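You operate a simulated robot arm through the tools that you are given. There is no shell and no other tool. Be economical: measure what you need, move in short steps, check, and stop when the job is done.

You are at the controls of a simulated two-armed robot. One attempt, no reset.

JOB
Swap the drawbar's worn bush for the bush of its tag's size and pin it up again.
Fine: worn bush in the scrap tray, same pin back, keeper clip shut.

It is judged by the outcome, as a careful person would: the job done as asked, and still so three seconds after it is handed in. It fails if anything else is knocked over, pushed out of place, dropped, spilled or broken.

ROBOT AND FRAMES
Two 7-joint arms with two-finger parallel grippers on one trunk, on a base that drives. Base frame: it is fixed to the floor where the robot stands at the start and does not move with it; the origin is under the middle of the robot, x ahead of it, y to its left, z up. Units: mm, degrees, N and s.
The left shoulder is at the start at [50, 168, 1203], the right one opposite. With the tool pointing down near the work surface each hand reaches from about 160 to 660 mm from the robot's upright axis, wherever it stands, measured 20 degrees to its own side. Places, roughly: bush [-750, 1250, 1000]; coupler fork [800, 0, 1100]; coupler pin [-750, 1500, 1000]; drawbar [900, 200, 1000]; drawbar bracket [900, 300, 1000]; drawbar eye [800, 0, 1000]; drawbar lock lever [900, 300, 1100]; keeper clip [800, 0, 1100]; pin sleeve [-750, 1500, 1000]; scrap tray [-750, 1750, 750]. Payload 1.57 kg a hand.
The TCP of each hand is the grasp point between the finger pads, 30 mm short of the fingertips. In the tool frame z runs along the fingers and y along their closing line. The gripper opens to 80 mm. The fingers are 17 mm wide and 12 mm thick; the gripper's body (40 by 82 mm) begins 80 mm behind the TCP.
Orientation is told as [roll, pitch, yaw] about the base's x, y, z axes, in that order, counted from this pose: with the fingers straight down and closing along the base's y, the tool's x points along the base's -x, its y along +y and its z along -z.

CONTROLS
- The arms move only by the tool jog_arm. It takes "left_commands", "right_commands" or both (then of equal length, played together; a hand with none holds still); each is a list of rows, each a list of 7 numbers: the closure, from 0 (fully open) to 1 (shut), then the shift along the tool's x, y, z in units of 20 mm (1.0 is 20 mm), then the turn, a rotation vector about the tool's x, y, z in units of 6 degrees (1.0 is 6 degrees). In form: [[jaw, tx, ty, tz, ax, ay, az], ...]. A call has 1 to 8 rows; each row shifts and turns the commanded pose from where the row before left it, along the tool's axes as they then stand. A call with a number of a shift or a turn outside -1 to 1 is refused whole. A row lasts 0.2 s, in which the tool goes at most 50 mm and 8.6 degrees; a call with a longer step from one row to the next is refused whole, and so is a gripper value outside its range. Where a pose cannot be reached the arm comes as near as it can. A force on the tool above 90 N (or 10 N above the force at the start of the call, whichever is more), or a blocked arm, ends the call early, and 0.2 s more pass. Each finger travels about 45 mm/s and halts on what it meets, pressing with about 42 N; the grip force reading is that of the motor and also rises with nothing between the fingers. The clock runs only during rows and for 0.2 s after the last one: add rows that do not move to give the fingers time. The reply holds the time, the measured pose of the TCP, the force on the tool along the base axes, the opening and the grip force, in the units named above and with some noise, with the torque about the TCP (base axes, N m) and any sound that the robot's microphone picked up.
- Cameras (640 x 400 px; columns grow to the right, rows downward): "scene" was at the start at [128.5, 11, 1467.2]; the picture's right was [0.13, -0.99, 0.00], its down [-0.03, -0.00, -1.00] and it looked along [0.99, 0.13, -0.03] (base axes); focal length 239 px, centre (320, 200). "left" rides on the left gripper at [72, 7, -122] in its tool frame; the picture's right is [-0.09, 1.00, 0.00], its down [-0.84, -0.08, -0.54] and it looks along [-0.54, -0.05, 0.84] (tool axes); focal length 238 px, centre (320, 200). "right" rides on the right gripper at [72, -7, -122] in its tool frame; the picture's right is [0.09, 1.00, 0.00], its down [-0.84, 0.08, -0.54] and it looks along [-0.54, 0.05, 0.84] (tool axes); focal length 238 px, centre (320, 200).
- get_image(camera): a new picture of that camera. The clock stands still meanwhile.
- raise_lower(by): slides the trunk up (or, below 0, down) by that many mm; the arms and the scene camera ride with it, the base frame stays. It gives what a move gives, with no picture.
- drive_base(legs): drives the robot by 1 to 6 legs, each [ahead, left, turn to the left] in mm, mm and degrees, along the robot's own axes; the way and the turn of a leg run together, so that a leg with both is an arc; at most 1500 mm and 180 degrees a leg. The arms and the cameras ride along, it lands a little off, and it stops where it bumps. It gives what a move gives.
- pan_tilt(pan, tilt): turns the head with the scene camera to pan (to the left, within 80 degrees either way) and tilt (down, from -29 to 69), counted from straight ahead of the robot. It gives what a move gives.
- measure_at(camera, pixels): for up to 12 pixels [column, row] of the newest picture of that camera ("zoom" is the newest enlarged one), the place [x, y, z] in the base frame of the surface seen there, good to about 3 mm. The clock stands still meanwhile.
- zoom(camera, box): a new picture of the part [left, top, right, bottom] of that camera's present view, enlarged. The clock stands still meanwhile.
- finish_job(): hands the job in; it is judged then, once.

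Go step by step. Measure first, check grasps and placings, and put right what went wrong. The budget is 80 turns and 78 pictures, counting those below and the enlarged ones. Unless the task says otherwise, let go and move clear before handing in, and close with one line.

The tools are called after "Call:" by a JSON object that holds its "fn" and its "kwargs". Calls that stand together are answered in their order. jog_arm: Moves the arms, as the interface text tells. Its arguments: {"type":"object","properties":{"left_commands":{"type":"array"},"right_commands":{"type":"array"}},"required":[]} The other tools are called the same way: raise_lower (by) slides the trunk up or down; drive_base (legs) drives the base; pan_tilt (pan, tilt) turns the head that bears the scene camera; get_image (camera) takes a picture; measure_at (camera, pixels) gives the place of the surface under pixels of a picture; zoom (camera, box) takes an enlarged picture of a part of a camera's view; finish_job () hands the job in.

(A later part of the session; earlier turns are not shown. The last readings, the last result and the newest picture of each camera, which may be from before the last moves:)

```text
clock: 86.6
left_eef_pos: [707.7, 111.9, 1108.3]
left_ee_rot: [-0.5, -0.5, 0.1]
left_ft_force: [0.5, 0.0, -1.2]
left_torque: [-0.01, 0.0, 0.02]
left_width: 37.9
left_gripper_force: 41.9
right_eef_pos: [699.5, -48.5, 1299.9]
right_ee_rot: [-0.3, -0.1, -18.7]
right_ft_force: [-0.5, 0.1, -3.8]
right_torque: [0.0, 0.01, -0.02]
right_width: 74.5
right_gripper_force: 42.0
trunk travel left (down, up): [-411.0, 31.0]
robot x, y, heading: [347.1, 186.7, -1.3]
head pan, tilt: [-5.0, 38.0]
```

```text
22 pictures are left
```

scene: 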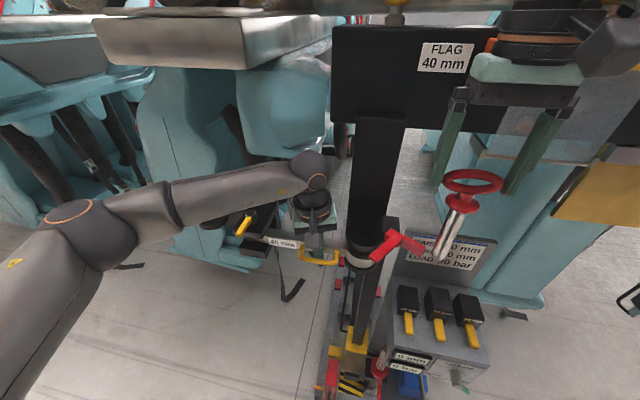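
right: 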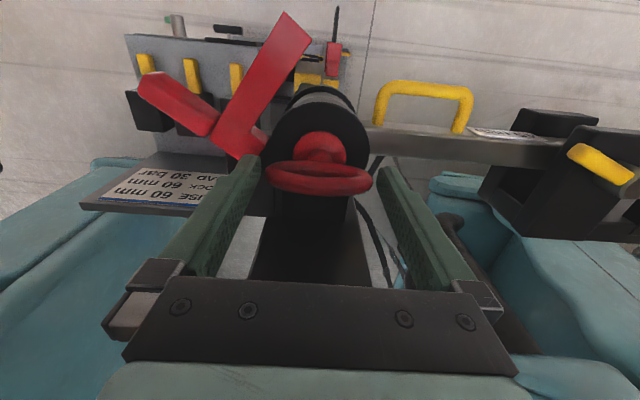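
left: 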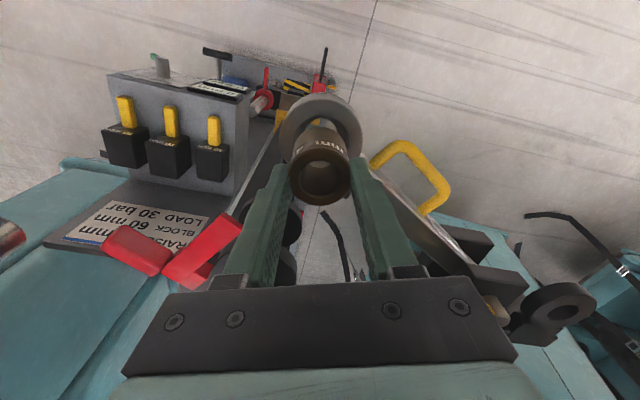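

The bush is coming out with the fingers. I'll continue lifting gently until clear.

Call:
{"fn": "jog_arm", "kwargs": {"left_commands": [[1, 0, 0, -0.35, 0, 0, 0], [1, 0, 0, -0.35, 0, 0, 0], [1, 0, 0, -0.4, 0, 0, 0], [1, 0, 0, -0.4, 0, 0, 0], [1, 0, 0, -0.4, 0, 0, 0], [1, 0, 0, -0.4, 0, 0, 0], [1, 0, 0, -0.4, 0, 0, 0], [1, 0, 0, -0.4, 0, 0, 0]]}}

Call:
{"fn": "jog_arm", "kwargs": {"left_commands": [[1, 0.4, 0.4, -0.4, 0, 0, 0], [1, 0.5, 0.5, -0.3, 0, 0, 0], [1, 0.5, 0.5, -0.3, 0, 0, 0], [1, 0.5, 0.5, -0.3, 0, 0, 0], [1, 0.5, 0.5, 0, 0, 0, 0], [1, 0.5, 0.5, 0, 0, 0, 0], [1, 0.5, 0.5, 0, 0, 0, 0]]}}

Call:
{"fn": "get_image", "kwargs": {"camera": "left"}}

```text
clock: 88.4
left_eef_pos: [707.9, 110.8, 1169.9]
left_ee_rot: [-0.5, -0.5, 0.1]
left_ft_force: [0.3, 1.1, -0.9]
left_torque: [-0.02, 0.01, -0.01]
left_width: 38.1
left_gripper_force: 41.3
right_eef_pos: [699.3, -48.9, 1300.2]
right_ee_rot: [-0.3, 0.0, -18.6]
right_ft_force: [0.8, -0.3, -4.0]
right_torque: [0.0, 0.02, -0.03]
right_width: 74.4
right_gripper_force: 42.0
trunk travel left (down, up): [-411.0, 31.0]
robot x, y, heading: [343.5, 180.3, -1.4]
head pan, tilt: [-5.0, 38.0]
```

```text
clock: 90.0
left_eef_pos: [638.3, 179.4, 1195.1]
left_ee_rot: [-0.5, -0.4, 0.1]
left_ft_force: [-1.0, 0.0, -0.7]
left_torque: [-0.02, 0.0, 0.03]
left_width: 38.1
left_gripper_force: 42.7
right_eef_pos: [700.4, -49.1, 1299.1]
right_ee_rot: [-0.4, 0.0, -18.6]
right_ft_force: [-0.4, -0.2, -3.5]
right_torque: [0.0, 0.01, 0.01]
right_width: 74.5
right_gripper_force: 42.4
trunk travel left (down, up): [-411.0, 31.0]
robot x, y, heading: [341.6, 180.3, -1.1]
head pan, tilt: [-5.0, 38.0]
```

```text
21 pictures are left
```

left: 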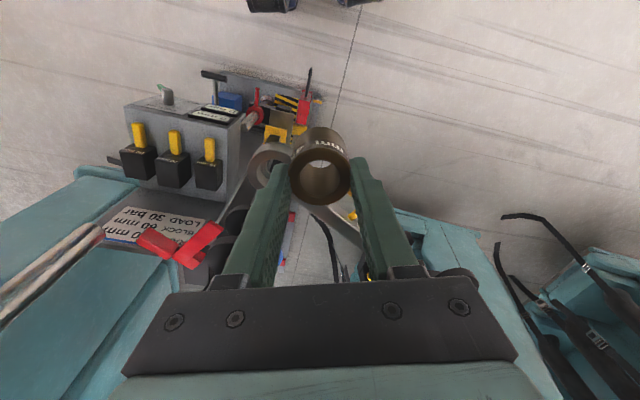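

Worn bush is in the left hand, pin in the right. I'll back out, turn around, and drive to the cart by the scrap tray.

Call:
{"fn": "drive_base", "kwargs": {"legs": [[-300, 0, 0], [0, 0, 162], [570, -1290, 0]]}}

Call:
{"fn": "pan_tilt", "kwargs": {"pan": 0, "tilt": 45}}

Call:
{"fn": "get_image", "kwargs": {"camera": "scene"}}

```text
clock: 105.1
left_eef_pos: [-298.8, 1683.4, 1194.8]
left_ee_rot: [-0.6, -0.5, 159.8]
left_ft_force: [0.2, 0.2, -1.0]
left_torque: [0.02, 0.01, 0.01]
left_width: 38.3
left_gripper_force: 41.8
right_eef_pos: [-278.6, 1918.8, 1299.6]
right_ee_rot: [-0.4, 0.0, 141.2]
right_ft_force: [0.6, 0.5, -3.4]
right_torque: [0.02, -0.02, -0.03]
right_width: 74.6
right_gripper_force: 42.0
trunk travel left (down, up): [-411.0, 31.0]
robot x, y, heading: [-24.5, 1580.3, 158.5]
head pan, tilt: [-5.0, 38.0]
```

```text
clock: 105.8
left_eef_pos: [-300.9, 1684.2, 1194.3]
left_ee_rot: [-0.5, -0.5, 159.8]
left_ft_force: [0.4, -0.9, -1.1]
left_torque: [-0.03, -0.02, -0.02]
left_width: 38.5
left_gripper_force: 41.2
right_eef_pos: [-278.0, 1918.3, 1299.5]
right_ee_rot: [-0.3, 0.0, 141.3]
right_ft_force: [0.6, -0.6, -3.5]
right_torque: [0.01, 0.0, 0.0]
right_width: 74.4
right_gripper_force: 42.2
trunk travel left (down, up): [-411.0, 31.0]
robot x, y, heading: [-21.2, 1581.1, 158.4]
head pan, tilt: [0.0, 45.0]
```

```text
20 pictures are left
```

scene: 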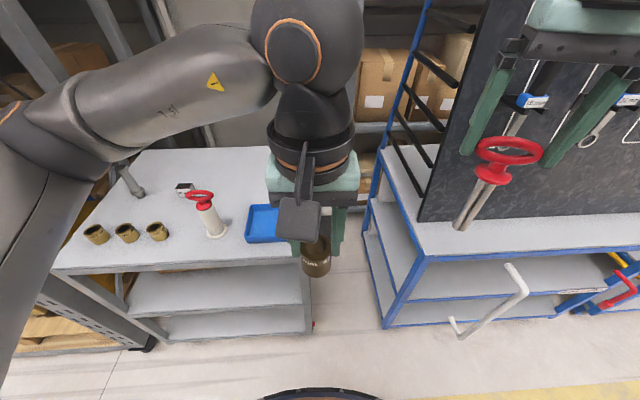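

The blue tray sits at (262,225) on the cart. Measuring tray, bushes and pegboard.

Call:
{"fn": "measure_at", "kwargs": {"camera": "scene", "pixels": [[250, 208], [278, 208], [248, 238], [285, 237], [262, 222], [150, 227], [164, 226], [157, 233], [203, 195], [215, 232], [460, 225], [90, 150]]}}

Call:
{"fn": "zoom", "kwargs": {"camera": "scene", "box": [70, 170, 310, 280]}}

```text
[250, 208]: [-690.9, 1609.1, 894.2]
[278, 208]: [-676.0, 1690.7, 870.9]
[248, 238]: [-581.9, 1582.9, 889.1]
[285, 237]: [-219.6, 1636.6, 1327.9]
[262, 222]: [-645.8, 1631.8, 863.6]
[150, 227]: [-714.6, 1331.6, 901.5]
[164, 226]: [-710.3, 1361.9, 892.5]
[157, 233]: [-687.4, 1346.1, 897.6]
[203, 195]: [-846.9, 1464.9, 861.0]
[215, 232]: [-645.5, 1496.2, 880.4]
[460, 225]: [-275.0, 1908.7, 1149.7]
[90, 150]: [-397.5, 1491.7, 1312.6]
```

```text
2.67 times, centred on (190, 225) of scene
```

zoom: 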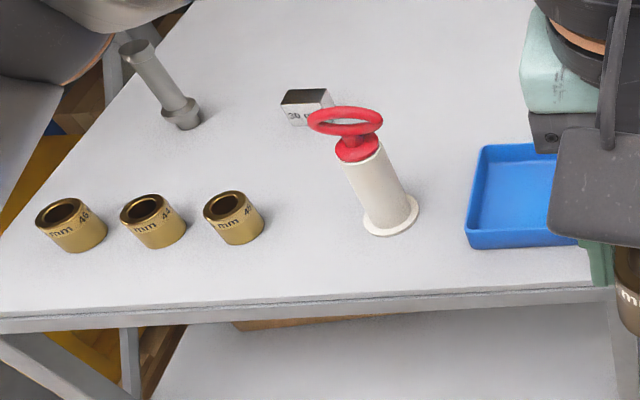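

Tray centre is ≈[-630,1640], floor z≈864, rim 892. I'll carry the worn bush over it with the left arm.

Call:
{"fn": "jog_arm", "kwargs": {"left_commands": [[1, -0.95, 0.48, 0.5, 0, 0, 0], [1, -0.95, 0.48, 0.5, 0, 0, 0], [1, -0.95, 0.48, 0.5, 0, 0, 0], [1, -0.95, 0.48, 0.5, 0, 0, 0], [1, -0.95, 0.48, 0.5, 0, 0, 0], [1, -0.95, 0.48, 0.5, 0, 0, 0], [1, -0.95, 0.48, 0.5, 0, 0, 0], [1, -0.95, 0.48, 0.5, 0, 0, 0]]}}

Call:
{"fn": "jog_arm", "kwargs": {"left_commands": [[1, -0.88, 0.48, 0.7, 0, 0, 0], [1, -0.88, 0.48, 0.7, 0, 0, 0], [1, -0.88, 0.48, 0.7, 0, 0, 0], [1, -0.88, 0.48, 0.7, 0, 0, 0], [1, -0.88, 0.48, 0.7, 0, 0, 0], [1, -0.88, 0.48, 0.7, 0, 0, 0], [1, -0.88, 0.48, 0.7, 0, 0, 0], [1, -0.88, 0.48, 0.7, 0, 0, 0]]}}

Call:
{"fn": "get_image", "kwargs": {"camera": "left"}}

```text
clock: 107.6
left_eef_pos: [-471.0, 1664.3, 1114.9]
left_ee_rot: [-0.5, -0.5, 159.7]
left_ft_force: [0.3, 0.2, -0.7]
left_torque: [0.02, -0.01, 0.03]
left_width: 38.0
left_gripper_force: 41.9
right_eef_pos: [-279.5, 1918.7, 1299.2]
right_ee_rot: [-0.3, 0.0, 141.3]
right_ft_force: [-0.9, -0.6, -3.2]
right_torque: [-0.03, -0.02, 0.0]
right_width: 74.3
right_gripper_force: 42.1
trunk travel left (down, up): [-411.0, 31.0]
robot x, y, heading: [-26.2, 1581.0, 158.5]
head pan, tilt: [0.0, 45.0]
```

```text
clock: 109.4
left_eef_pos: [-629.4, 1642.9, 1004.5]
left_ee_rot: [-0.5, -0.6, 159.8]
left_ft_force: [-0.3, -0.2, -0.8]
left_torque: [0.03, -0.03, -0.02]
left_width: 38.0
left_gripper_force: 42.1
right_eef_pos: [-278.8, 1918.5, 1298.5]
right_ee_rot: [-0.3, 0.1, 141.1]
right_ft_force: [0.1, -0.4, -4.0]
right_torque: [-0.01, -0.02, 0.01]
right_width: 74.7
right_gripper_force: 41.7
trunk travel left (down, up): [-411.0, 31.0]
robot x, y, heading: [-22.1, 1584.0, 158.3]
head pan, tilt: [0.0, 45.0]
```

```text
18 pictures are left
```

left: 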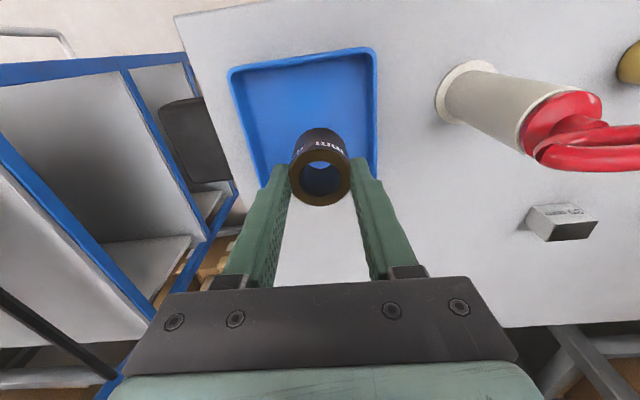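

Call:
{"fn": "measure_at", "kwargs": {"camera": "left", "pixels": [[231, 70], [374, 49], [262, 182], [377, 175], [310, 100]]}}

```text
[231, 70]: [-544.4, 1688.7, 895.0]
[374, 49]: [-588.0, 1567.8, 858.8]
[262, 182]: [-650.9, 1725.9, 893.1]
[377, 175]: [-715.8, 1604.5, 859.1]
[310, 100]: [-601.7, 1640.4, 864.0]
```

The bush is within ~12 mm of the tray's centre. Lowering to ~3 mm above the floor and releasing.

Call:
{"fn": "jog_arm", "kwargs": {"left_commands": [[1, 0.2, 0, 0.9, 0, 0, 0], [1, 0.2, 0, 0.9, 0, 0, 0], [1, 0, 0, 0.9, 0, 0, 0], [1, 0, 0, 0.9, 0, 0, 0], [1, 0, 0, 0.4, 0, 0, 0], [1, 0, 0, 0.15, 0, 0, 0], [1, 0, 0, 0, 0, 0, 0]]}}

Call:
{"fn": "jog_arm", "kwargs": {"left_commands": [[0.3, 0, 0, 0, 0, 0, 0], [0.3, 0, 0, 0, 0, 0, 0], [0.3, 0, 0, -0.5, 0, 0, 0], [0.3, 0, 0, -1, 0, 0, 0], [0.3, 0, 0, -1, 0, 0, 0], [0.3, 0, 0, -1, 0, 0, 0], [0.3, 0, 0, -1, 0, 0, 0], [0.3, 0, 0, -1, 0, 0, 0]]}}

Call:
{"fn": "get_image", "kwargs": {"camera": "left"}}

```text
clock: 111.0
left_eef_pos: [-624.0, 1644.0, 922.2]
left_ee_rot: [-0.6, -0.7, 159.8]
left_ft_force: [0.5, -1.7, 9.1]
left_torque: [-0.31, -0.01, 0.02]
left_width: 38.1
left_gripper_force: 42.2
right_eef_pos: [-277.6, 1917.6, 1299.5]
right_ee_rot: [-0.2, 0.0, 141.1]
right_ft_force: [1.2, 0.4, -3.5]
right_torque: [0.01, 0.01, 0.0]
right_width: 74.4
right_gripper_force: 42.0
trunk travel left (down, up): [-411.0, 31.0]
robot x, y, heading: [-25.9, 1579.3, 158.5]
head pan, tilt: [0.0, 45.0]
```

```text
clock: 112.8
left_eef_pos: [-622.4, 1640.0, 1031.0]
left_ee_rot: [-0.4, -0.5, 159.8]
left_ft_force: [-0.1, 0.9, 0.1]
left_torque: [0.0, -0.01, -0.02]
left_width: 55.8
left_gripper_force: 0.0
right_eef_pos: [-277.6, 1917.9, 1298.3]
right_ee_rot: [-0.3, 0.0, 141.2]
right_ft_force: [-0.1, -0.9, -2.8]
right_torque: [0.0, -0.01, -0.01]
right_width: 74.2
right_gripper_force: 41.7
trunk travel left (down, up): [-411.0, 31.0]
robot x, y, heading: [-26.6, 1581.1, 158.3]
head pan, tilt: [0.0, 45.0]
```

```text
17 pictures are left
```

left: 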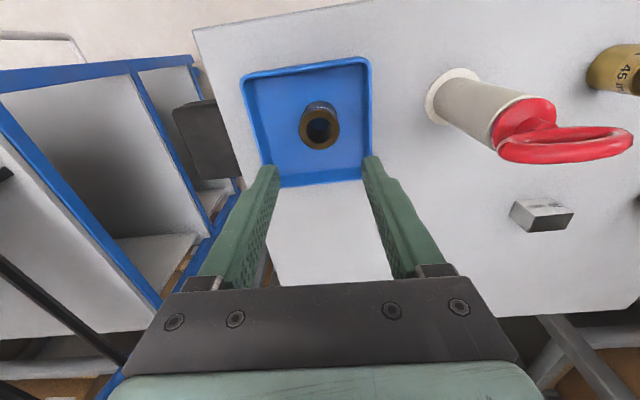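

The worn bush stands upright in the tray. I'll lift clear of the sleeve pin and shift the base left to reach the 45 mm bush.

Call:
{"fn": "jog_arm", "kwargs": {"left_commands": [[0.1, 0, 0, -1, 0, 0, 0], [0.1, 0, 0, -1, 0, 0, 0], [0.1, 0, 0, -1, 0, 0, 0]]}}

Call:
{"fn": "drive_base", "kwargs": {"legs": [[-27, 302, 0]]}}

Call:
{"fn": "get_image", "kwargs": {"camera": "left"}}

```text
clock: 113.6
left_eef_pos: [-621.6, 1638.5, 1090.8]
left_ee_rot: [-0.6, -0.5, 159.7]
left_ft_force: [0.3, -0.3, -0.2]
left_torque: [-0.02, 0.02, -0.04]
left_width: 71.8
left_gripper_force: 0.1
right_eef_pos: [-277.9, 1918.4, 1298.8]
right_ee_rot: [-0.3, 0.0, 141.2]
right_ft_force: [-0.2, -0.8, -4.0]
right_torque: [-0.01, -0.04, 0.01]
right_width: 74.5
right_gripper_force: 42.0
trunk travel left (down, up): [-411.0, 31.0]
robot x, y, heading: [-22.3, 1583.1, 158.5]
head pan, tilt: [0.0, 45.0]
```

```text
clock: 115.7
left_eef_pos: [-707.3, 1349.8, 1090.6]
left_ee_rot: [-0.5, -0.5, 159.7]
left_ft_force: [-0.6, 0.0, -0.4]
left_torque: [-0.03, -0.01, -0.03]
left_width: 72.1
left_gripper_force: 0.0
right_eef_pos: [-364.0, 1628.9, 1299.4]
right_ee_rot: [-0.4, 0.0, 141.0]
right_ft_force: [-0.4, -1.0, -3.6]
right_torque: [0.02, -0.03, 0.0]
right_width: 74.6
right_gripper_force: 42.2
trunk travel left (down, up): [-411.0, 31.0]
robot x, y, heading: [-108.2, 1291.0, 158.2]
head pan, tilt: [0.0, 45.0]
```

```text
16 pictures are left
```

left: 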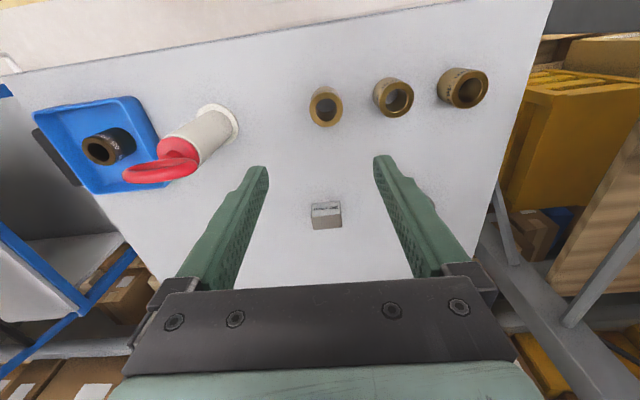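

The three bushes are ahead; the 45 mm one should be at (326,106). Measuring its rim.

Call:
{"fn": "zoom", "kwargs": {"camera": "left", "box": [294, 76, 358, 136]}}

Call:
{"fn": "measure_at", "kwargs": {"camera": "left", "pixels": [[313, 106], [338, 108], [326, 95], [327, 121], [326, 88], [374, 100], [412, 100]]}}

```text
6.67 times, centred on (326, 106) of left
```

zoom: 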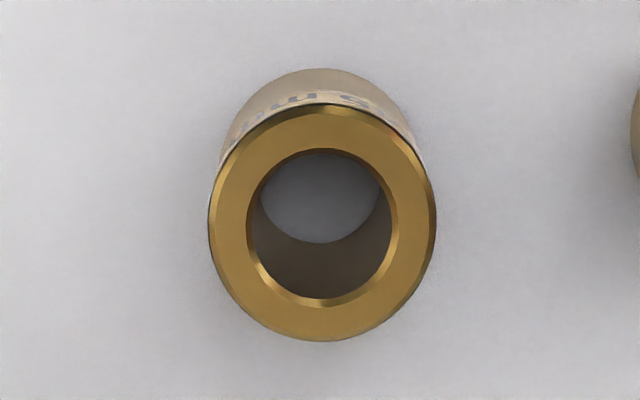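

```text
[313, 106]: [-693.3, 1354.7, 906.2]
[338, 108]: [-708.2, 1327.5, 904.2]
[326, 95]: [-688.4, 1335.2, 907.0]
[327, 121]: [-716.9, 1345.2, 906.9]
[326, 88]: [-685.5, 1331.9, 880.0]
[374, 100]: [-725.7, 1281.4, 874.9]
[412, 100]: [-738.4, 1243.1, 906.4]
```

The 45 mm bush centre is ≈[-702,1341], top z≈906. I'll align over it, descend to TCP z≈918, and grip.

Call:
{"fn": "jog_arm", "kwargs": {"left_commands": [[0.1, 0.4, 0.32, 0.6, 0, 0, 0], [0.1, 0, 0, 1, 0, 0, 0], [0.1, 0, 0, 1, 0, 0, 0], [0.1, 0, 0, 1, 0, 0, 0], [0.1, 0, 0, 1, 0, 0, 0], [0.1, 0, 0, 1, 0, 0, 0], [0.1, 0, 0, 1, 0, 0, 0]]}}

Call:
{"fn": "get_image", "kwargs": {"camera": "left"}}

```text
clock: 117.3
left_eef_pos: [-702.7, 1343.8, 959.4]
left_ee_rot: [-0.4, -0.6, 159.8]
left_ft_force: [-0.7, 0.2, -0.2]
left_torque: [0.01, -0.03, 0.0]
left_width: 71.9
left_gripper_force: 0.1
right_eef_pos: [-362.8, 1630.8, 1299.4]
right_ee_rot: [-0.4, 0.1, 141.2]
right_ft_force: [-0.4, -0.1, -3.8]
right_torque: [-0.02, 0.01, 0.01]
right_width: 74.2
right_gripper_force: 42.1
trunk travel left (down, up): [-411.0, 31.0]
robot x, y, heading: [-110.7, 1291.2, 158.6]
head pan, tilt: [0.0, 45.0]
```

```text
14 pictures are left
```

left: 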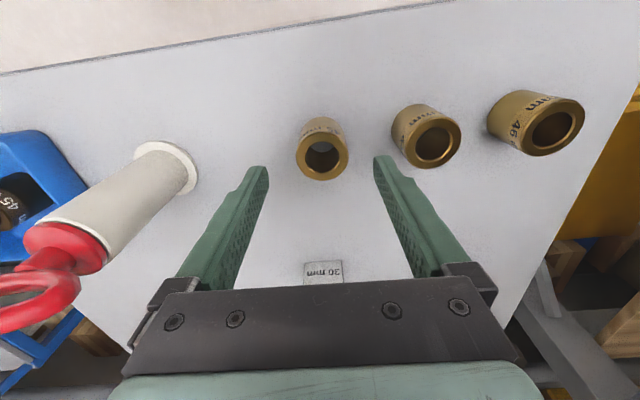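

Call:
{"fn": "jog_arm", "kwargs": {"left_commands": [[0.1, 0, 0.13, 1, 0, 0, 0], [0.1, 0, 0, 1, 0, 0, 0], [0.1, 0, 0, 0.05, 0, 0, 0], [1, 0, 0, 0, 0, 0, 0], [1, 0, 0, 0, 0, 0, 0], [1, 0, 0, 0, 0, 0, 0], [1, 0, 0, 0, 0, 0, 0], [1, 0, 0, 0, 0, 0, 0]]}}

Call:
{"fn": "jog_arm", "kwargs": {"left_commands": [[1, 0, 0, 0, 0, 0, 0], [1, 0, 0, -0.2, 0, 0, 0], [1, 0, 0, -0.3, 0, 0, 0], [1, 0, 0, -0.5, 0, 0, 0], [1, 0, 0, -0.8, 0, 0, 0], [1, 0, 0, -0.8, 0, 0, 0], [1, 0, 0, -0.8, 0, 0, 0], [1, 0, 0, -0.8, 0, 0, 0]]}}

Call:
{"fn": "get_image", "kwargs": {"camera": "left"}}

```text
clock: 119.1
left_eef_pos: [-704.7, 1341.0, 918.9]
left_ee_rot: [-0.4, -0.5, 159.7]
left_ft_force: [-0.6, -0.1, 0.1]
left_torque: [-0.02, -0.01, -0.02]
left_width: 38.0
left_gripper_force: 42.0
right_eef_pos: [-364.3, 1630.4, 1298.9]
right_ee_rot: [-0.2, 0.0, 141.0]
right_ft_force: [0.1, -0.5, -4.1]
right_torque: [-0.01, -0.01, -0.02]
right_width: 74.4
right_gripper_force: 42.0
trunk travel left (down, up): [-411.0, 31.0]
robot x, y, heading: [-109.0, 1293.1, 158.6]
head pan, tilt: [0.0, 45.0]
```

```text
clock: 120.9
left_eef_pos: [-702.9, 1339.8, 1001.2]
left_ee_rot: [-0.5, -0.6, 159.8]
left_ft_force: [0.7, -0.2, -1.1]
left_torque: [0.03, -0.04, 0.0]
left_width: 38.0
left_gripper_force: 42.1
right_eef_pos: [-363.2, 1629.4, 1298.8]
right_ee_rot: [-0.4, 0.1, 141.1]
right_ft_force: [0.4, 0.3, -4.3]
right_torque: [-0.01, -0.02, 0.0]
right_width: 74.4
right_gripper_force: 41.4
trunk travel left (down, up): [-411.0, 31.0]
robot x, y, heading: [-110.4, 1293.9, 158.3]
head pan, tilt: [0.0, 45.0]
```

```text
13 pictures are left
```

left: 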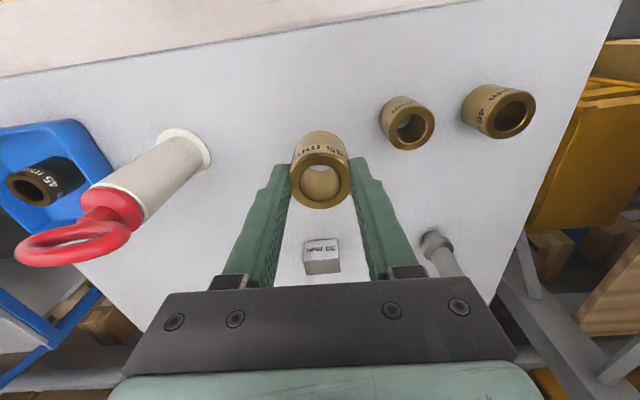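

New 45 mm bush gripped. I'll lift and retract the arm toward the body before driving.

Call:
{"fn": "jog_arm", "kwargs": {"left_commands": [[1, 0, 0, -1, 0, 0, 0], [1, 0.3, 0, -1, 0, 0, 0], [1, 0.8, 0, -1, 0, 0, 0], [1, 1, 0, -1, 0, 0, 0], [1, 1, 0, -1, 0, 0, 0], [1, 1, 0, -1, 0, 0, 0], [1, 1, 0, -1, 0, 0, 0], [1, 1, 0, -1, 0, 0, 0]]}}

Call:
{"fn": "jog_arm", "kwargs": {"left_commands": [[1, 1, 0, -1, 0, 0, 0], [1, 1, 0, -1, 0, 0, 0], [1, 1, 0, 0, 0, 0, 0], [1, 1, 0, 0, 0, 0, 0], [1, 1, 0, 0, 0, 0, 0], [1, 1, 0, 0, 0, 0, 0], [1, 1, 0, 0, 0, 0, 0], [1, 0, 0, 0, 0, 0, 0]]}}

Call:
{"fn": "drive_base", "kwargs": {"legs": [[-548, 972, 0], [0, 0, -159.5]]}}

```text
clock: 122.7
left_eef_pos: [-588.3, 1294.5, 1158.5]
left_ee_rot: [-0.5, -0.6, 159.9]
left_ft_force: [-0.1, 0.2, -0.8]
left_torque: [0.01, 0.0, -0.02]
left_width: 37.9
left_gripper_force: 42.2
right_eef_pos: [-362.9, 1630.6, 1297.8]
right_ee_rot: [-0.3, 0.0, 141.1]
right_ft_force: [0.3, 0.2, -3.6]
right_torque: [-0.04, -0.02, 0.0]
right_width: 74.7
right_gripper_force: 42.2
trunk travel left (down, up): [-411.0, 31.0]
robot x, y, heading: [-106.2, 1289.8, 158.3]
head pan, tilt: [0.0, 45.0]
```

```text
clock: 124.5
left_eef_pos: [-455.6, 1247.2, 1198.4]
left_ee_rot: [-0.6, -0.5, 159.9]
left_ft_force: [-0.2, 0.2, -1.3]
left_torque: [-0.01, -0.01, -0.01]
left_width: 38.0
left_gripper_force: 41.7
right_eef_pos: [-363.9, 1630.4, 1298.4]
right_ee_rot: [-0.3, 0.1, 141.1]
right_ft_force: [0.1, 0.3, -3.1]
right_torque: [0.0, 0.0, 0.02]
right_width: 74.3
right_gripper_force: 41.8
trunk travel left (down, up): [-411.0, 31.0]
robot x, y, heading: [-106.6, 1291.6, 158.6]
head pan, tilt: [0.0, 45.0]
```

```text
clock: 136.7
left_eef_pos: [342.8, 337.3, 1198.7]
left_ee_rot: [-0.5, -0.5, 2.6]
left_ft_force: [0.5, 0.7, -1.4]
left_torque: [0.0, 0.01, -0.01]
left_width: 38.1
left_gripper_force: 42.0
right_eef_pos: [406.8, -50.0, 1299.1]
right_ee_rot: [-0.3, 0.0, -16.1]
right_ft_force: [-0.5, 0.0, -3.2]
right_torque: [0.01, 0.0, 0.02]
right_width: 74.7
right_gripper_force: 41.8
trunk travel left (down, up): [-411.0, 31.0]
robot x, y, heading: [37.2, 164.5, 1.4]
head pan, tilt: [0.0, 45.0]
```

Call:
{"fn": "drive_base", "kwargs": {"legs": [[304, 12, -2.4]]}}

Call:
{"fn": "pan_tilt", "kwargs": {"pan": -5, "tilt": 45}}

Call:
{"fn": "get_image", "kwargs": {"camera": "scene"}}

```text
clock: 138.8
left_eef_pos: [656.4, 335.5, 1198.2]
left_ee_rot: [-0.4, -0.4, 0.0]
left_ft_force: [-0.6, 0.1, -0.5]
left_torque: [0.08, 0.02, 0.01]
left_width: 37.8
left_gripper_force: 41.9
right_eef_pos: [701.2, -54.4, 1299.0]
right_ee_rot: [-0.3, 0.1, -18.6]
right_ft_force: [0.7, 0.1, -4.3]
right_torque: [-0.01, 0.01, 0.03]
right_width: 74.4
right_gripper_force: 41.8
trunk travel left (down, up): [-411.0, 31.0]
robot x, y, heading: [346.8, 178.5, -1.2]
head pan, tilt: [0.0, 45.0]
```

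```text
clock: 139.5
left_eef_pos: [655.1, 336.2, 1199.1]
left_ee_rot: [-0.5, -0.5, 0.1]
left_ft_force: [0.6, -0.2, -0.8]
left_torque: [0.02, 0.01, 0.03]
left_width: 37.8
left_gripper_force: 42.2
right_eef_pos: [701.6, -54.4, 1298.3]
right_ee_rot: [-0.3, 0.1, -18.6]
right_ft_force: [0.1, -0.9, -3.6]
right_torque: [0.02, 0.0, 0.01]
right_width: 74.0
right_gripper_force: 42.4
trunk travel left (down, up): [-411.0, 31.0]
robot x, y, heading: [346.3, 175.2, -1.3]
head pan, tilt: [-5.0, 45.0]
```

```text
12 pictures are left
```

scene: 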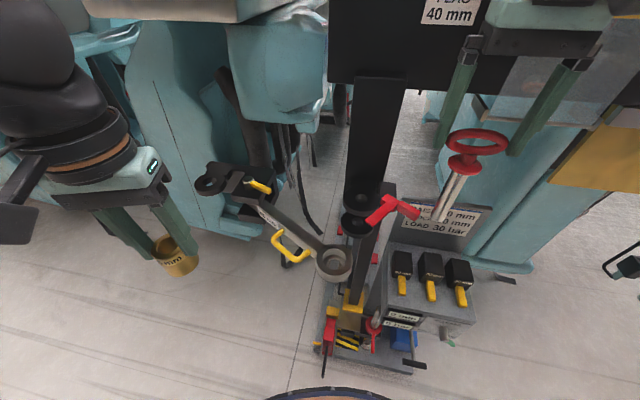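

The empty eye is at (333,262). Measuring its rim and bore.

Call:
{"fn": "zoom", "kwargs": {"camera": "scene", "box": [301, 240, 365, 280]}}

Call:
{"fn": "measure_at", "kwargs": {"camera": "zoom", "pixels": [[150, 205], [490, 195], [325, 320], [315, 85], [200, 205], [440, 195], [330, 280], [315, 120], [310, 220], [350, 150]]}}

```text
10.00 times, centred on (333, 260) of scene
```

zoom: 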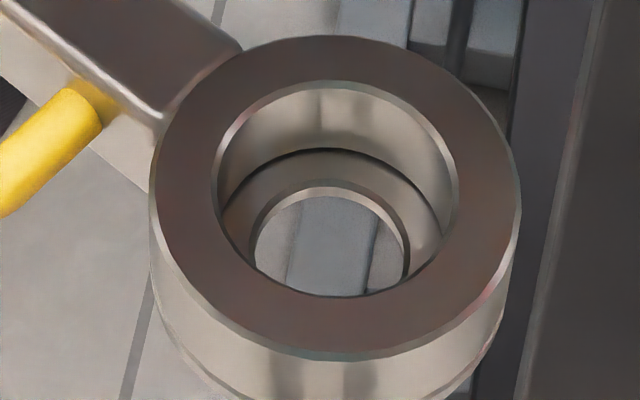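

```text
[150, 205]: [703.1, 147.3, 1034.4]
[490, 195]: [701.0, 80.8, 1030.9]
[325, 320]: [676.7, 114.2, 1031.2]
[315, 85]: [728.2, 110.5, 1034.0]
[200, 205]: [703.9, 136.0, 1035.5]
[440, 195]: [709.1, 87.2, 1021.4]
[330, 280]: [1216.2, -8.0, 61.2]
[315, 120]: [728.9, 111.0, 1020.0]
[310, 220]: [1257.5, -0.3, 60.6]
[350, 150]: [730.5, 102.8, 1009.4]
```

Eye centre is ≈[706,111], bore clearly wider than the bush, with a ledge below. I'll bring the new bush over it.

Call:
{"fn": "jog_arm", "kwargs": {"left_commands": [[1, -0.23, -1, 0, 0, 0, 0], [1, -0.23, -1, 0, 0, 0, 0], [1, -0.23, -1, 0, 0, 0, 0], [1, -0.23, -1, 0, 0, 0, 0], [1, -0.23, -1, 0, 0, 0, 0], [1, -0.23, -1, 0, 0, 0, 0], [1, -0.23, -1, 0, 0, 0, 0], [1, -0.23, -1, 0, 0, 0, 0]]}}

Call:
{"fn": "jog_arm", "kwargs": {"left_commands": [[1, -0.18, -0.8, 0, 0, 0, 0], [1, -0.18, -0.8, 0, 0, 0, 0], [1, -0.18, -0.8, 0, 0, 0, 0], [1, -0.17, -0.83, 0, 0, 0, 0], [1, 0, 0, 1, 0, 0, 0], [1, 0, 0, 1, 0, 0, 0], [1, 0, 0, 1, 0, 0, 0], [1, 0, 0, 1, 0, 0, 0]]}}

Call:
{"fn": "get_image", "kwargs": {"camera": "left"}}

```text
clock: 141.3
left_eef_pos: [690.8, 177.8, 1201.6]
left_ee_rot: [-0.4, -0.5, 0.2]
left_ft_force: [-0.4, -0.1, 0.6]
left_torque: [-0.01, 0.03, -0.01]
left_width: 37.9
left_gripper_force: 41.7
right_eef_pos: [699.9, -55.4, 1299.6]
right_ee_rot: [-0.3, 0.0, -18.6]
right_ft_force: [-0.3, 0.5, -3.3]
right_torque: [0.02, 0.03, 0.02]
right_width: 74.8
right_gripper_force: 42.2
trunk travel left (down, up): [-411.0, 31.0]
robot x, y, heading: [344.6, 178.7, -1.0]
head pan, tilt: [-5.0, 45.0]
```

```text
clock: 143.1
left_eef_pos: [705.9, 110.9, 1122.3]
left_ee_rot: [-0.5, -0.6, 0.1]
left_ft_force: [-0.8, -0.5, -0.8]
left_torque: [0.02, 0.04, -0.01]
left_width: 37.9
left_gripper_force: 42.1
right_eef_pos: [701.0, -53.3, 1298.9]
right_ee_rot: [-0.3, 0.1, -18.6]
right_ft_force: [-0.2, -0.3, -3.2]
right_torque: [0.05, 0.04, 0.01]
right_width: 74.5
right_gripper_force: 41.8
trunk travel left (down, up): [-411.0, 31.0]
robot x, y, heading: [344.9, 174.4, -1.2]
head pan, tilt: [-5.0, 45.0]
```

```text
10 pictures are left
```

left: 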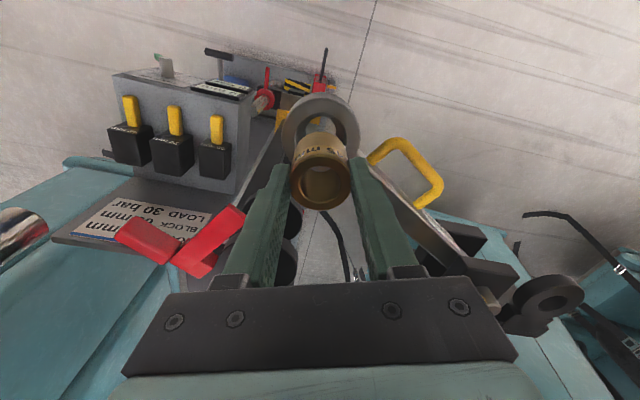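

Aligned as during removal. Lowering slowly into the eye.

Call:
{"fn": "jog_arm", "kwargs": {"left_commands": [[1, 0, 0, 0.5, 0, 0, 0], [1, 0, 0, 0.5, 0, 0, 0], [1, 0, 0, 0.4, 0, 0, 0], [1, 0, 0, 0.3, 0, 0, 0], [1, 0, 0, 0, 0, 0, 0]]}}

Call:
{"fn": "jog_arm", "kwargs": {"left_commands": [[1, 0, 0, 0.25, 0, 0, 0], [1, 0, 0, 0.25, 0, 0, 0], [1, 0, 0, 0.2, 0, 0, 0], [1, 0, 0, 0.1, 0, 0, 0], [1, 0, 0, 0, 0, 0, 0]]}}

```text
clock: 144.3
left_eef_pos: [706.8, 109.5, 1088.9]
left_ee_rot: [-0.9, -0.8, 0.1]
left_ft_force: [1.6, 0.4, 25.4]
left_torque: [-0.2, -0.55, -0.01]
left_width: 38.5
left_gripper_force: 42.1
right_eef_pos: [698.9, -54.4, 1300.1]
right_ee_rot: [-0.3, 0.0, -18.6]
right_ft_force: [0.1, -0.5, -3.6]
right_torque: [0.0, 0.02, -0.01]
right_width: 74.5
right_gripper_force: 42.3
trunk travel left (down, up): [-411.0, 31.0]
robot x, y, heading: [344.6, 173.2, -1.2]
head pan, tilt: [-5.0, 45.0]
```

```text
clock: 145.5
left_eef_pos: [706.1, 111.4, 1070.6]
left_ee_rot: [-0.5, -0.4, 0.0]
left_ft_force: [-4.0, -3.5, -3.5]
left_torque: [-0.14, 0.26, -0.03]
left_width: 38.2
left_gripper_force: 42.5
right_eef_pos: [700.5, -55.2, 1298.7]
right_ee_rot: [-0.3, 0.0, -18.6]
right_ft_force: [0.3, 0.2, -4.1]
right_torque: [0.04, 0.04, 0.0]
right_width: 74.6
right_gripper_force: 41.8
trunk travel left (down, up): [-411.0, 31.0]
robot x, y, heading: [346.7, 177.2, -1.3]
head pan, tilt: [-5.0, 45.0]
```

There was brief contact (25 N), then it went on down with little force. Checking the seating.

Call:
{"fn": "zoom", "kwargs": {"camera": "left", "box": [240, 80, 400, 220]}}

Call:
{"fn": "measure_at", "kwargs": {"camera": "zoom", "pixels": [[260, 230], [380, 230], [320, 195], [320, 315], [320, 130], [400, 180]]}}

```text
2.86 times, centred on (320, 150) of left
```

zoom: 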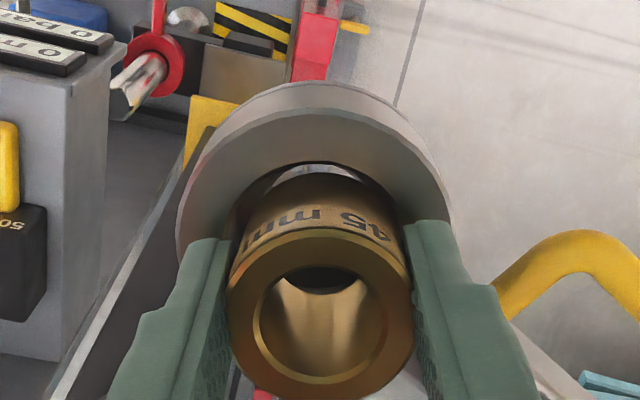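

```text
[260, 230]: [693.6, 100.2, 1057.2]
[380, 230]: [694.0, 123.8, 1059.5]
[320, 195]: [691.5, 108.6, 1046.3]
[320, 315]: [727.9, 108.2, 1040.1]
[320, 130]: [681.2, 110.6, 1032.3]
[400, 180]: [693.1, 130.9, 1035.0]
```

The rim is at z≈1058, nearly the same as the old bush (1057). I'll release, lift off and check that it settled square.

Call:
{"fn": "jog_arm", "kwargs": {"left_commands": [[0.2, 0, 0, 0, 0, 0, 0], [0.2, 0, 0, 0, 0, 0, 0], [0.2, 0, 0, -0.5, 0, 0, 0], [0.2, 0, 0, -1, 0, 0, 0], [0.2, 0, 0, -1, 0, 0, 0], [0.2, 0, 0, -1, 0, 0, 0], [0.2, 0.3, 0, -1, 0, 0, 0]]}}

Call:
{"fn": "zoom", "kwargs": {"camera": "left", "box": [260, 80, 380, 180]}}

Call:
{"fn": "measure_at", "kwargs": {"camera": "left", "pixels": [[305, 131], [337, 131], [321, 118], [321, 145], [320, 99], [345, 125]]}}

```text
clock: 147.1
left_eef_pos: [699.7, 112.4, 1162.5]
left_ee_rot: [-0.5, -0.6, 0.1]
left_ft_force: [-1.1, -0.5, 0.4]
left_torque: [0.0, 0.02, 0.0]
left_width: 63.9
left_gripper_force: 0.1
right_eef_pos: [699.7, -54.2, 1299.8]
right_ee_rot: [-0.3, -0.1, -18.7]
right_ft_force: [0.4, -0.5, -2.8]
right_torque: [0.03, -0.01, 0.01]
right_width: 74.5
right_gripper_force: 41.2
trunk travel left (down, up): [-411.0, 31.0]
robot x, y, heading: [343.4, 170.8, -1.0]
head pan, tilt: [-5.0, 45.0]
```

```text
4.00 times, centred on (320, 130) of left
```

zoom: 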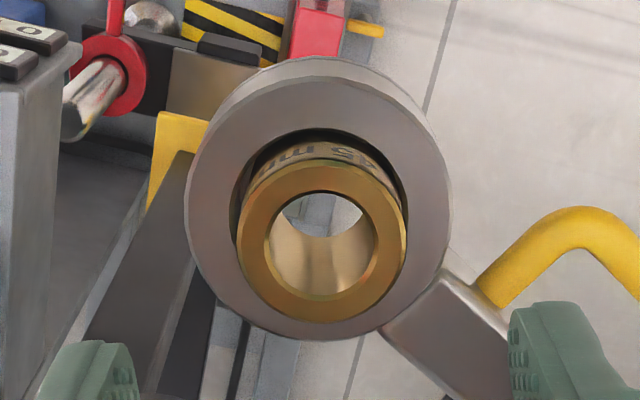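

```text
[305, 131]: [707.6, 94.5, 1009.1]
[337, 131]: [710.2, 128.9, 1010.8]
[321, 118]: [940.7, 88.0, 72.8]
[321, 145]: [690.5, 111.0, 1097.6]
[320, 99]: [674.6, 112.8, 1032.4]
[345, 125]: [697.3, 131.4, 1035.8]
```

The bush has dropped in squarely. I'll confirm its rim height on this zoomed picture.

Call:
{"fn": "measure_at", "kwargs": {"camera": "zoom", "pixels": [[252, 240], [392, 240], [322, 180], [322, 308], [322, 110], [425, 200]]}}

```text
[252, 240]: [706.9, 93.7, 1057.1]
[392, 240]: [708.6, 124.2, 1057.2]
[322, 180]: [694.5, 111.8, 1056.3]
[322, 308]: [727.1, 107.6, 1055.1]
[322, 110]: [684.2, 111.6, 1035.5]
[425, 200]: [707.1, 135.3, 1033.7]
```

Seated: rim at z≈1057 all around. Now I'll re-enter the handle gap with closed fingers to swing the bar home.

Call:
{"fn": "jog_arm", "kwargs": {"left_commands": [[1, -0.6, 0.82, 0, 0, 0, 0], [1, -0.6, 0.82, 0, 0, 0, 0], [1, -0.6, 0.82, 0, 0, 0, 0], [1, -0.6, 0.82, 0, 0, 0, 0], [1, -0.5, 0.82, 0, 0, 0, 0], [1, 0, 0, 1, 0, 0, 0], [1, 0, 0, 1, 0, 0, 0], [1, 0, 0, 0, 0, 0, 0]]}}

Call:
{"fn": "get_image", "kwargs": {"camera": "left"}}

```text
clock: 148.9
left_eef_pos: [758.6, 195.0, 1120.4]
left_ee_rot: [-0.6, -0.4, 0.0]
left_ft_force: [-0.1, 0.3, -0.1]
left_torque: [-0.04, 0.02, 0.02]
left_width: 0.0
left_gripper_force: 21.2
right_eef_pos: [699.7, -55.2, 1299.3]
right_ee_rot: [-0.3, 0.1, -18.6]
right_ft_force: [0.3, 0.1, -2.8]
right_torque: [0.0, 0.0, 0.03]
right_width: 74.5
right_gripper_force: 41.5
trunk travel left (down, up): [-411.0, 31.0]
robot x, y, heading: [345.4, 173.9, -1.4]
head pan, tilt: [-5.0, 45.0]
```

```text
7 pictures are left
```

left: 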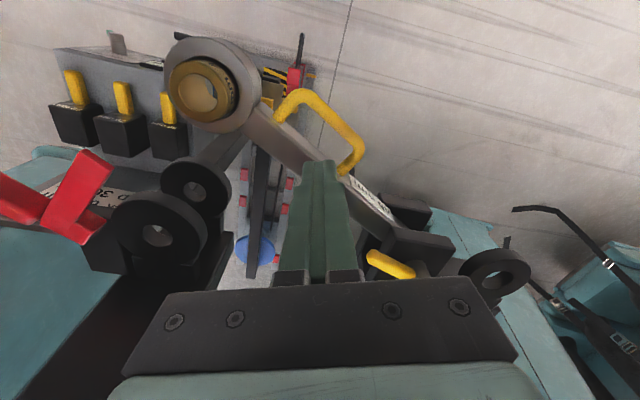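

Call:
{"fn": "measure_at", "kwargs": {"camera": "left", "pixels": [[330, 112], [300, 95], [355, 150], [282, 110], [300, 137], [285, 125], [318, 150], [355, 165]]}}

```text
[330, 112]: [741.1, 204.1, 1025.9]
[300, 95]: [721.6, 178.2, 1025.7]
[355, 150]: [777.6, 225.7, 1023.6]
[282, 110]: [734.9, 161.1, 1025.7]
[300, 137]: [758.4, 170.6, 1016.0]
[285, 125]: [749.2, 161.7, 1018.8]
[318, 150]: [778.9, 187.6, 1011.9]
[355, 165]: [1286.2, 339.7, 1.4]
```

The gap is too tight at this angle, so I'll push the handle rail from its outer side instead. Moving to [725,223], lowering, then pushing along the arc.

Call:
{"fn": "jog_arm", "kwargs": {"left_commands": [[1, 0.9, 0.7, 0, 0, 0, 0], [1, 0.9, 0.75, 0, 0, 0, 0], [1, 0, 0, 0.9, 0, 0, 0], [1, 0, 0, 0.9, 0, 0, 0], [1, 0, 0, 0.9, 0, 0, 0], [1, 0, 0, 0.9, 0, 0, 0], [1, 0, 0, 0.5, 0, 0, 0]]}}

Call:
{"fn": "jog_arm", "kwargs": {"left_commands": [[1, -0.25, -0.6, 0, 0, 0, 0], [1, -0.25, -0.6, 0, 0, 0, 0], [1, -0.35, -0.59, 0, 0, 0, 0], [1, -0.35, -0.59, 0, 0, 0, 0], [1, -0.43, -0.51, 0, 0, 0, 0], [1, -0.43, -0.51, 0, 0, 0, 0], [1, 0, 0, 0, 0, 0, 0]]}}

Call:
{"fn": "jog_arm", "kwargs": {"left_commands": [[1, -0.25, -0.21, 0, 0, 0, 0], [1, -0.25, -0.21, 0, 0, 0, 0], [1, -0.2, -0.18, 0, 0, 0, 0], [1, -0.15, -0.12, 0, 0, 0, 0], [1, 0, 0, 0, 0, 0, 0]]}}

Call:
{"fn": "get_image", "kwargs": {"camera": "left"}}

```text
clock: 150.5
left_eef_pos: [722.8, 220.6, 1039.0]
left_ee_rot: [-0.5, -0.6, 0.0]
left_ft_force: [-1.0, 1.2, 0.5]
left_torque: [0.0, 0.02, 0.04]
left_width: 0.1
left_gripper_force: 21.1
right_eef_pos: [701.6, -54.4, 1298.4]
right_ee_rot: [-0.3, 0.1, -18.6]
right_ft_force: [0.6, -0.4, -3.0]
right_torque: [-0.01, 0.02, 0.01]
right_width: 74.7
right_gripper_force: 41.5
trunk travel left (down, up): [-411.0, 31.0]
robot x, y, heading: [348.9, 175.7, -0.9]
head pan, tilt: [-5.0, 45.0]
```

```text
clock: 152.1
left_eef_pos: [764.1, 152.7, 1040.1]
left_ee_rot: [-0.6, -0.6, 0.0]
left_ft_force: [0.4, -0.6, 0.3]
left_torque: [0.01, 0.01, -0.04]
left_width: 0.2
left_gripper_force: 21.3
right_eef_pos: [700.8, -53.6, 1298.6]
right_ee_rot: [-0.3, 0.0, -18.5]
right_ft_force: [0.0, -0.8, -3.4]
right_torque: [-0.01, 0.04, 0.01]
right_width: 74.4
right_gripper_force: 41.8
trunk travel left (down, up): [-411.0, 31.0]
robot x, y, heading: [348.1, 174.4, -1.3]
head pan, tilt: [-5.0, 45.0]
```

```text
clock: 153.3
left_eef_pos: [781.3, 138.5, 1040.0]
left_ee_rot: [-0.5, -0.5, 0.0]
left_ft_force: [-0.4, 1.0, -1.0]
left_torque: [0.05, 0.03, -0.01]
left_width: 0.0
left_gripper_force: 21.3
right_eef_pos: [700.5, -54.3, 1299.0]
right_ee_rot: [-0.3, 0.0, -18.6]
right_ft_force: [-0.8, -0.4, -4.1]
right_torque: [0.02, 0.07, 0.04]
right_width: 74.2
right_gripper_force: 42.3
trunk travel left (down, up): [-411.0, 31.0]
robot x, y, heading: [349.6, 178.1, -1.3]
head pan, tilt: [-5.0, 45.0]
```

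```text
6 pictures are left
```

left: 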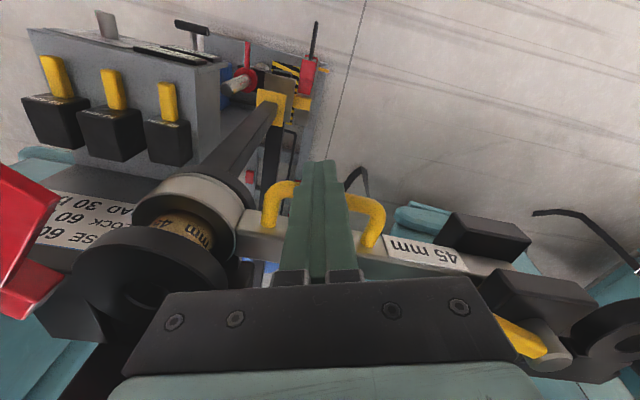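

The eye is just short of home. I'll nudge in ~2 mm steps and watch for a stop.

Call:
{"fn": "jog_arm", "kwargs": {"left_commands": [[1, -0.1, -0.04, 0, 0, 0, 0], [1, -0.1, -0.04, 0, 0, 0, 0], [1, 0, 0, 0, 0, 0, 0]]}}

Call:
{"fn": "jog_arm", "kwargs": {"left_commands": [[1, -0.1, -0.04, 0, 0, 0, 0], [1, -0.1, -0.04, 0, 0, 0, 0], [1, 0, 0, 0, 0, 0, 0]]}}

```text
clock: 154.1
left_eef_pos: [785.4, 136.6, 1040.2]
left_ee_rot: [-0.5, -0.5, 0.0]
left_ft_force: [-1.6, -0.7, 0.8]
left_torque: [-0.04, 0.04, -0.02]
left_width: 0.0
left_gripper_force: 21.1
right_eef_pos: [701.4, -53.6, 1298.2]
right_ee_rot: [-0.1, 0.0, -18.5]
right_ft_force: [-0.1, 0.2, -3.2]
right_torque: [0.02, 0.02, 0.05]
right_width: 74.4
right_gripper_force: 41.9
trunk travel left (down, up): [-411.0, 31.0]
robot x, y, heading: [345.7, 176.4, -1.1]
head pan, tilt: [-5.0, 45.0]
```

```text
clock: 154.9
left_eef_pos: [786.4, 137.4, 1039.5]
left_ee_rot: [-0.5, -0.3, -0.1]
left_ft_force: [-19.4, 8.9, -0.7]
left_torque: [0.24, 0.42, -0.13]
left_width: 0.1
left_gripper_force: 21.2
right_eef_pos: [699.7, -52.8, 1299.4]
right_ee_rot: [-0.5, -0.1, -18.6]
right_ft_force: [-0.3, -1.4, -3.8]
right_torque: [0.0, -0.01, 0.0]
right_width: 74.6
right_gripper_force: 42.3
trunk travel left (down, up): [-411.0, 31.0]
robot x, y, heading: [344.5, 178.6, -1.2]
head pan, tilt: [-5.0, 45.0]
```

It's home against the stop (21 N at the predicted spot). I'll withdraw the left hand and clear it to the left.

Call:
{"fn": "jog_arm", "kwargs": {"left_commands": [[1, 0.3, 0.1, 0, 0, 0, 0], [1, 0.8, 0.3, 0, 0, 0, 0], [1, 0.5, 0, -0.8, 0, 0, 0], [1, 0.5, 0.5, -1, 0, 0, 0], [1, 0.5, 1, -1, 0, 0, 0], [1, 0.5, 1, -1, 0, 0, 0], [1, 0.5, 1, -1, 0, 0, 0], [1, 0.5, 1, -1, 0, 0, 0]]}}

Call:
{"fn": "jog_arm", "kwargs": {"left_commands": [[1, 0.5, 1, -1, 0, 0, 0], [1, 0.5, 1, -1, 0, 0, 0], [1, 0, 1, 0, 0, 0, 0], [1, 0, 1, 0, 0, 0, 0], [1, 0, 1, 0, 0, 0, 0]]}}

Call:
{"fn": "zoom", "kwargs": {"camera": "scene", "box": [300, 140, 500, 265]}}

```text
clock: 156.7
left_eef_pos: [705.2, 236.5, 1154.0]
left_ee_rot: [-0.5, -0.6, 0.0]
left_ft_force: [1.1, -0.2, 0.5]
left_torque: [-0.01, 0.0, 0.01]
left_width: 0.0
left_gripper_force: 21.0
right_eef_pos: [699.6, -53.0, 1299.5]
right_ee_rot: [-0.4, 0.0, -18.7]
right_ft_force: [-0.9, 0.3, -3.3]
right_torque: [0.02, 0.03, -0.04]
right_width: 74.7
right_gripper_force: 42.1
trunk travel left (down, up): [-411.0, 31.0]
robot x, y, heading: [337.6, 173.6, -1.4]
head pan, tilt: [-5.0, 45.0]
```

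```text
clock: 157.9
left_eef_pos: [684.2, 334.8, 1190.7]
left_ee_rot: [-0.6, -0.5, -0.1]
left_ft_force: [0.3, -0.4, 0.0]
left_torque: [0.0, -0.03, -0.01]
left_width: 0.0
left_gripper_force: 21.3
right_eef_pos: [700.5, -52.9, 1298.8]
right_ee_rot: [-0.5, 0.1, -18.7]
right_ft_force: [0.3, 0.5, -2.9]
right_torque: [0.01, 0.03, 0.0]
right_width: 74.4
right_gripper_force: 41.7
trunk travel left (down, up): [-411.0, 31.0]
robot x, y, heading: [344.6, 175.8, -1.2]
head pan, tilt: [-5.0, 45.0]
```

```text
3.20 times, centred on (400, 202) of scene
```

zoom: 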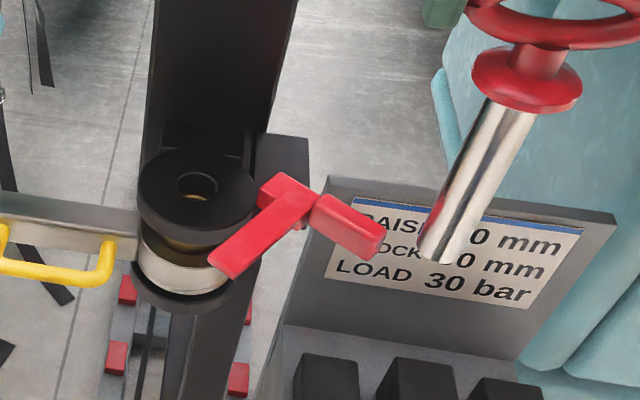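

The brass bush shows between the plates. I'll measure the pin's tip and shaft to check it hangs straight under the hand, and the hole.

Call:
{"fn": "measure_at", "kwargs": {"camera": "zoom", "pixels": [[445, 240], [440, 262], [475, 180], [505, 125], [525, 95], [197, 172], [197, 200], [178, 185], [216, 185], [140, 195], [253, 195]]}}

```text
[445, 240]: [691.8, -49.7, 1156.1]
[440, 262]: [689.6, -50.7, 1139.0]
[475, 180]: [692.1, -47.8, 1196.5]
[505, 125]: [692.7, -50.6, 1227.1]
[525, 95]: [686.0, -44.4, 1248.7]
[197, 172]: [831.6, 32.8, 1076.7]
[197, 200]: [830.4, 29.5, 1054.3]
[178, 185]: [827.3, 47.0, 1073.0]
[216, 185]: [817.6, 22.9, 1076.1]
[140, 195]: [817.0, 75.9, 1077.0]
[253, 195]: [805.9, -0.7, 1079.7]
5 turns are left
```

The pin hangs straight and I have few turns left. I'll move the pin over the hole (same grip pose as at removal, TCP [820,38]) and lower until the tip is just above the plate.

Call:
{"fn": "jog_arm", "kwargs": {"right_commands": [[1, -0.6, 0.89, 0, 0, 0, -0.08], [1, -0.6, 0.89, 0, 0, 0, 0], [1, -0.6, 0.89, 0, 0, 0, 0], [1, -0.6, 0.89, 0, 0, 0, 0], [1, -0.6, 0.89, 0, 0, 0, 0], [1, -0.6, 0.89, 0, 0, 0, 0], [1, -0.6, 0.89, 0, 0, 0, 0], [1, 0, 0, 0, 0, 0, 0]]}}

Call:
{"fn": "jog_arm", "kwargs": {"right_commands": [[1, 0, 0, 0.8, 0, 0, 0], [1, 0, 0, 0.8, 0, 0, 0], [1, 0, 0, 0.5, 0, 0, 0], [1, 0, 0, 0, 0, 0, 0], [1, 0, 0, 0, 0, 0, 0]]}}

Call:
{"fn": "zoom", "kwargs": {"camera": "scene", "box": [300, 100, 460, 225]}}

Call:
{"fn": "measure_at", "kwargs": {"camera": "zoom", "pixels": [[240, 300], [240, 250], [240, 350]]}}

```text
clock: 159.7
left_eef_pos: [685.1, 333.7, 1192.0]
left_ee_rot: [-0.5, -0.5, 0.0]
left_ft_force: [-0.5, 0.1, 0.5]
left_torque: [0.01, -0.01, -0.01]
left_width: 0.0
left_gripper_force: 20.8
right_eef_pos: [820.0, 38.0, 1298.5]
right_ee_rot: [-0.2, 0.0, -18.2]
right_ft_force: [-0.2, 0.7, -2.8]
right_torque: [0.01, 0.01, 0.01]
right_width: 74.7
right_gripper_force: 41.7
trunk travel left (down, up): [-411.0, 31.0]
robot x, y, heading: [345.4, 172.4, -1.4]
head pan, tilt: [-5.0, 45.0]
```

```text
clock: 160.9
left_eef_pos: [685.9, 334.8, 1193.1]
left_ee_rot: [-0.5, -0.5, 0.0]
left_ft_force: [0.1, 0.2, -1.3]
left_torque: [0.02, 0.03, -0.03]
left_width: 0.1
left_gripper_force: 21.0
right_eef_pos: [820.0, 37.3, 1257.4]
right_ee_rot: [-0.4, 0.1, -18.1]
right_ft_force: [0.1, 0.0, -3.5]
right_torque: [0.01, 0.02, 0.0]
right_width: 74.7
right_gripper_force: 42.2
trunk travel left (down, up): [-411.0, 31.0]
robot x, y, heading: [344.0, 172.8, -1.0]
head pan, tilt: [-5.0, 45.0]
```

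```text
3.20 times, centred on (380, 162) of scene
```

zoom: 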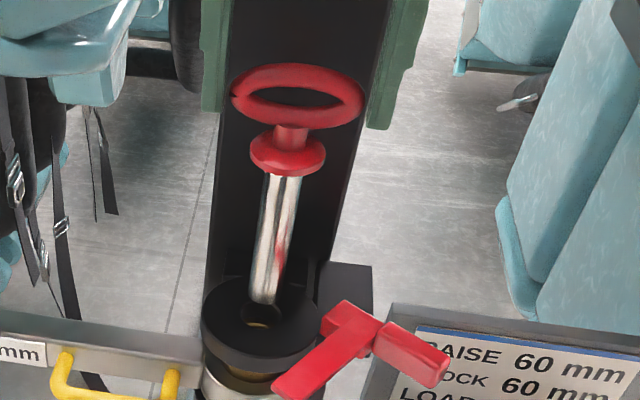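

```text
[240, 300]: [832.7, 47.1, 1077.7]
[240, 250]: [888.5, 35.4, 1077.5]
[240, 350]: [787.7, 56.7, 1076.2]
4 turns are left
```

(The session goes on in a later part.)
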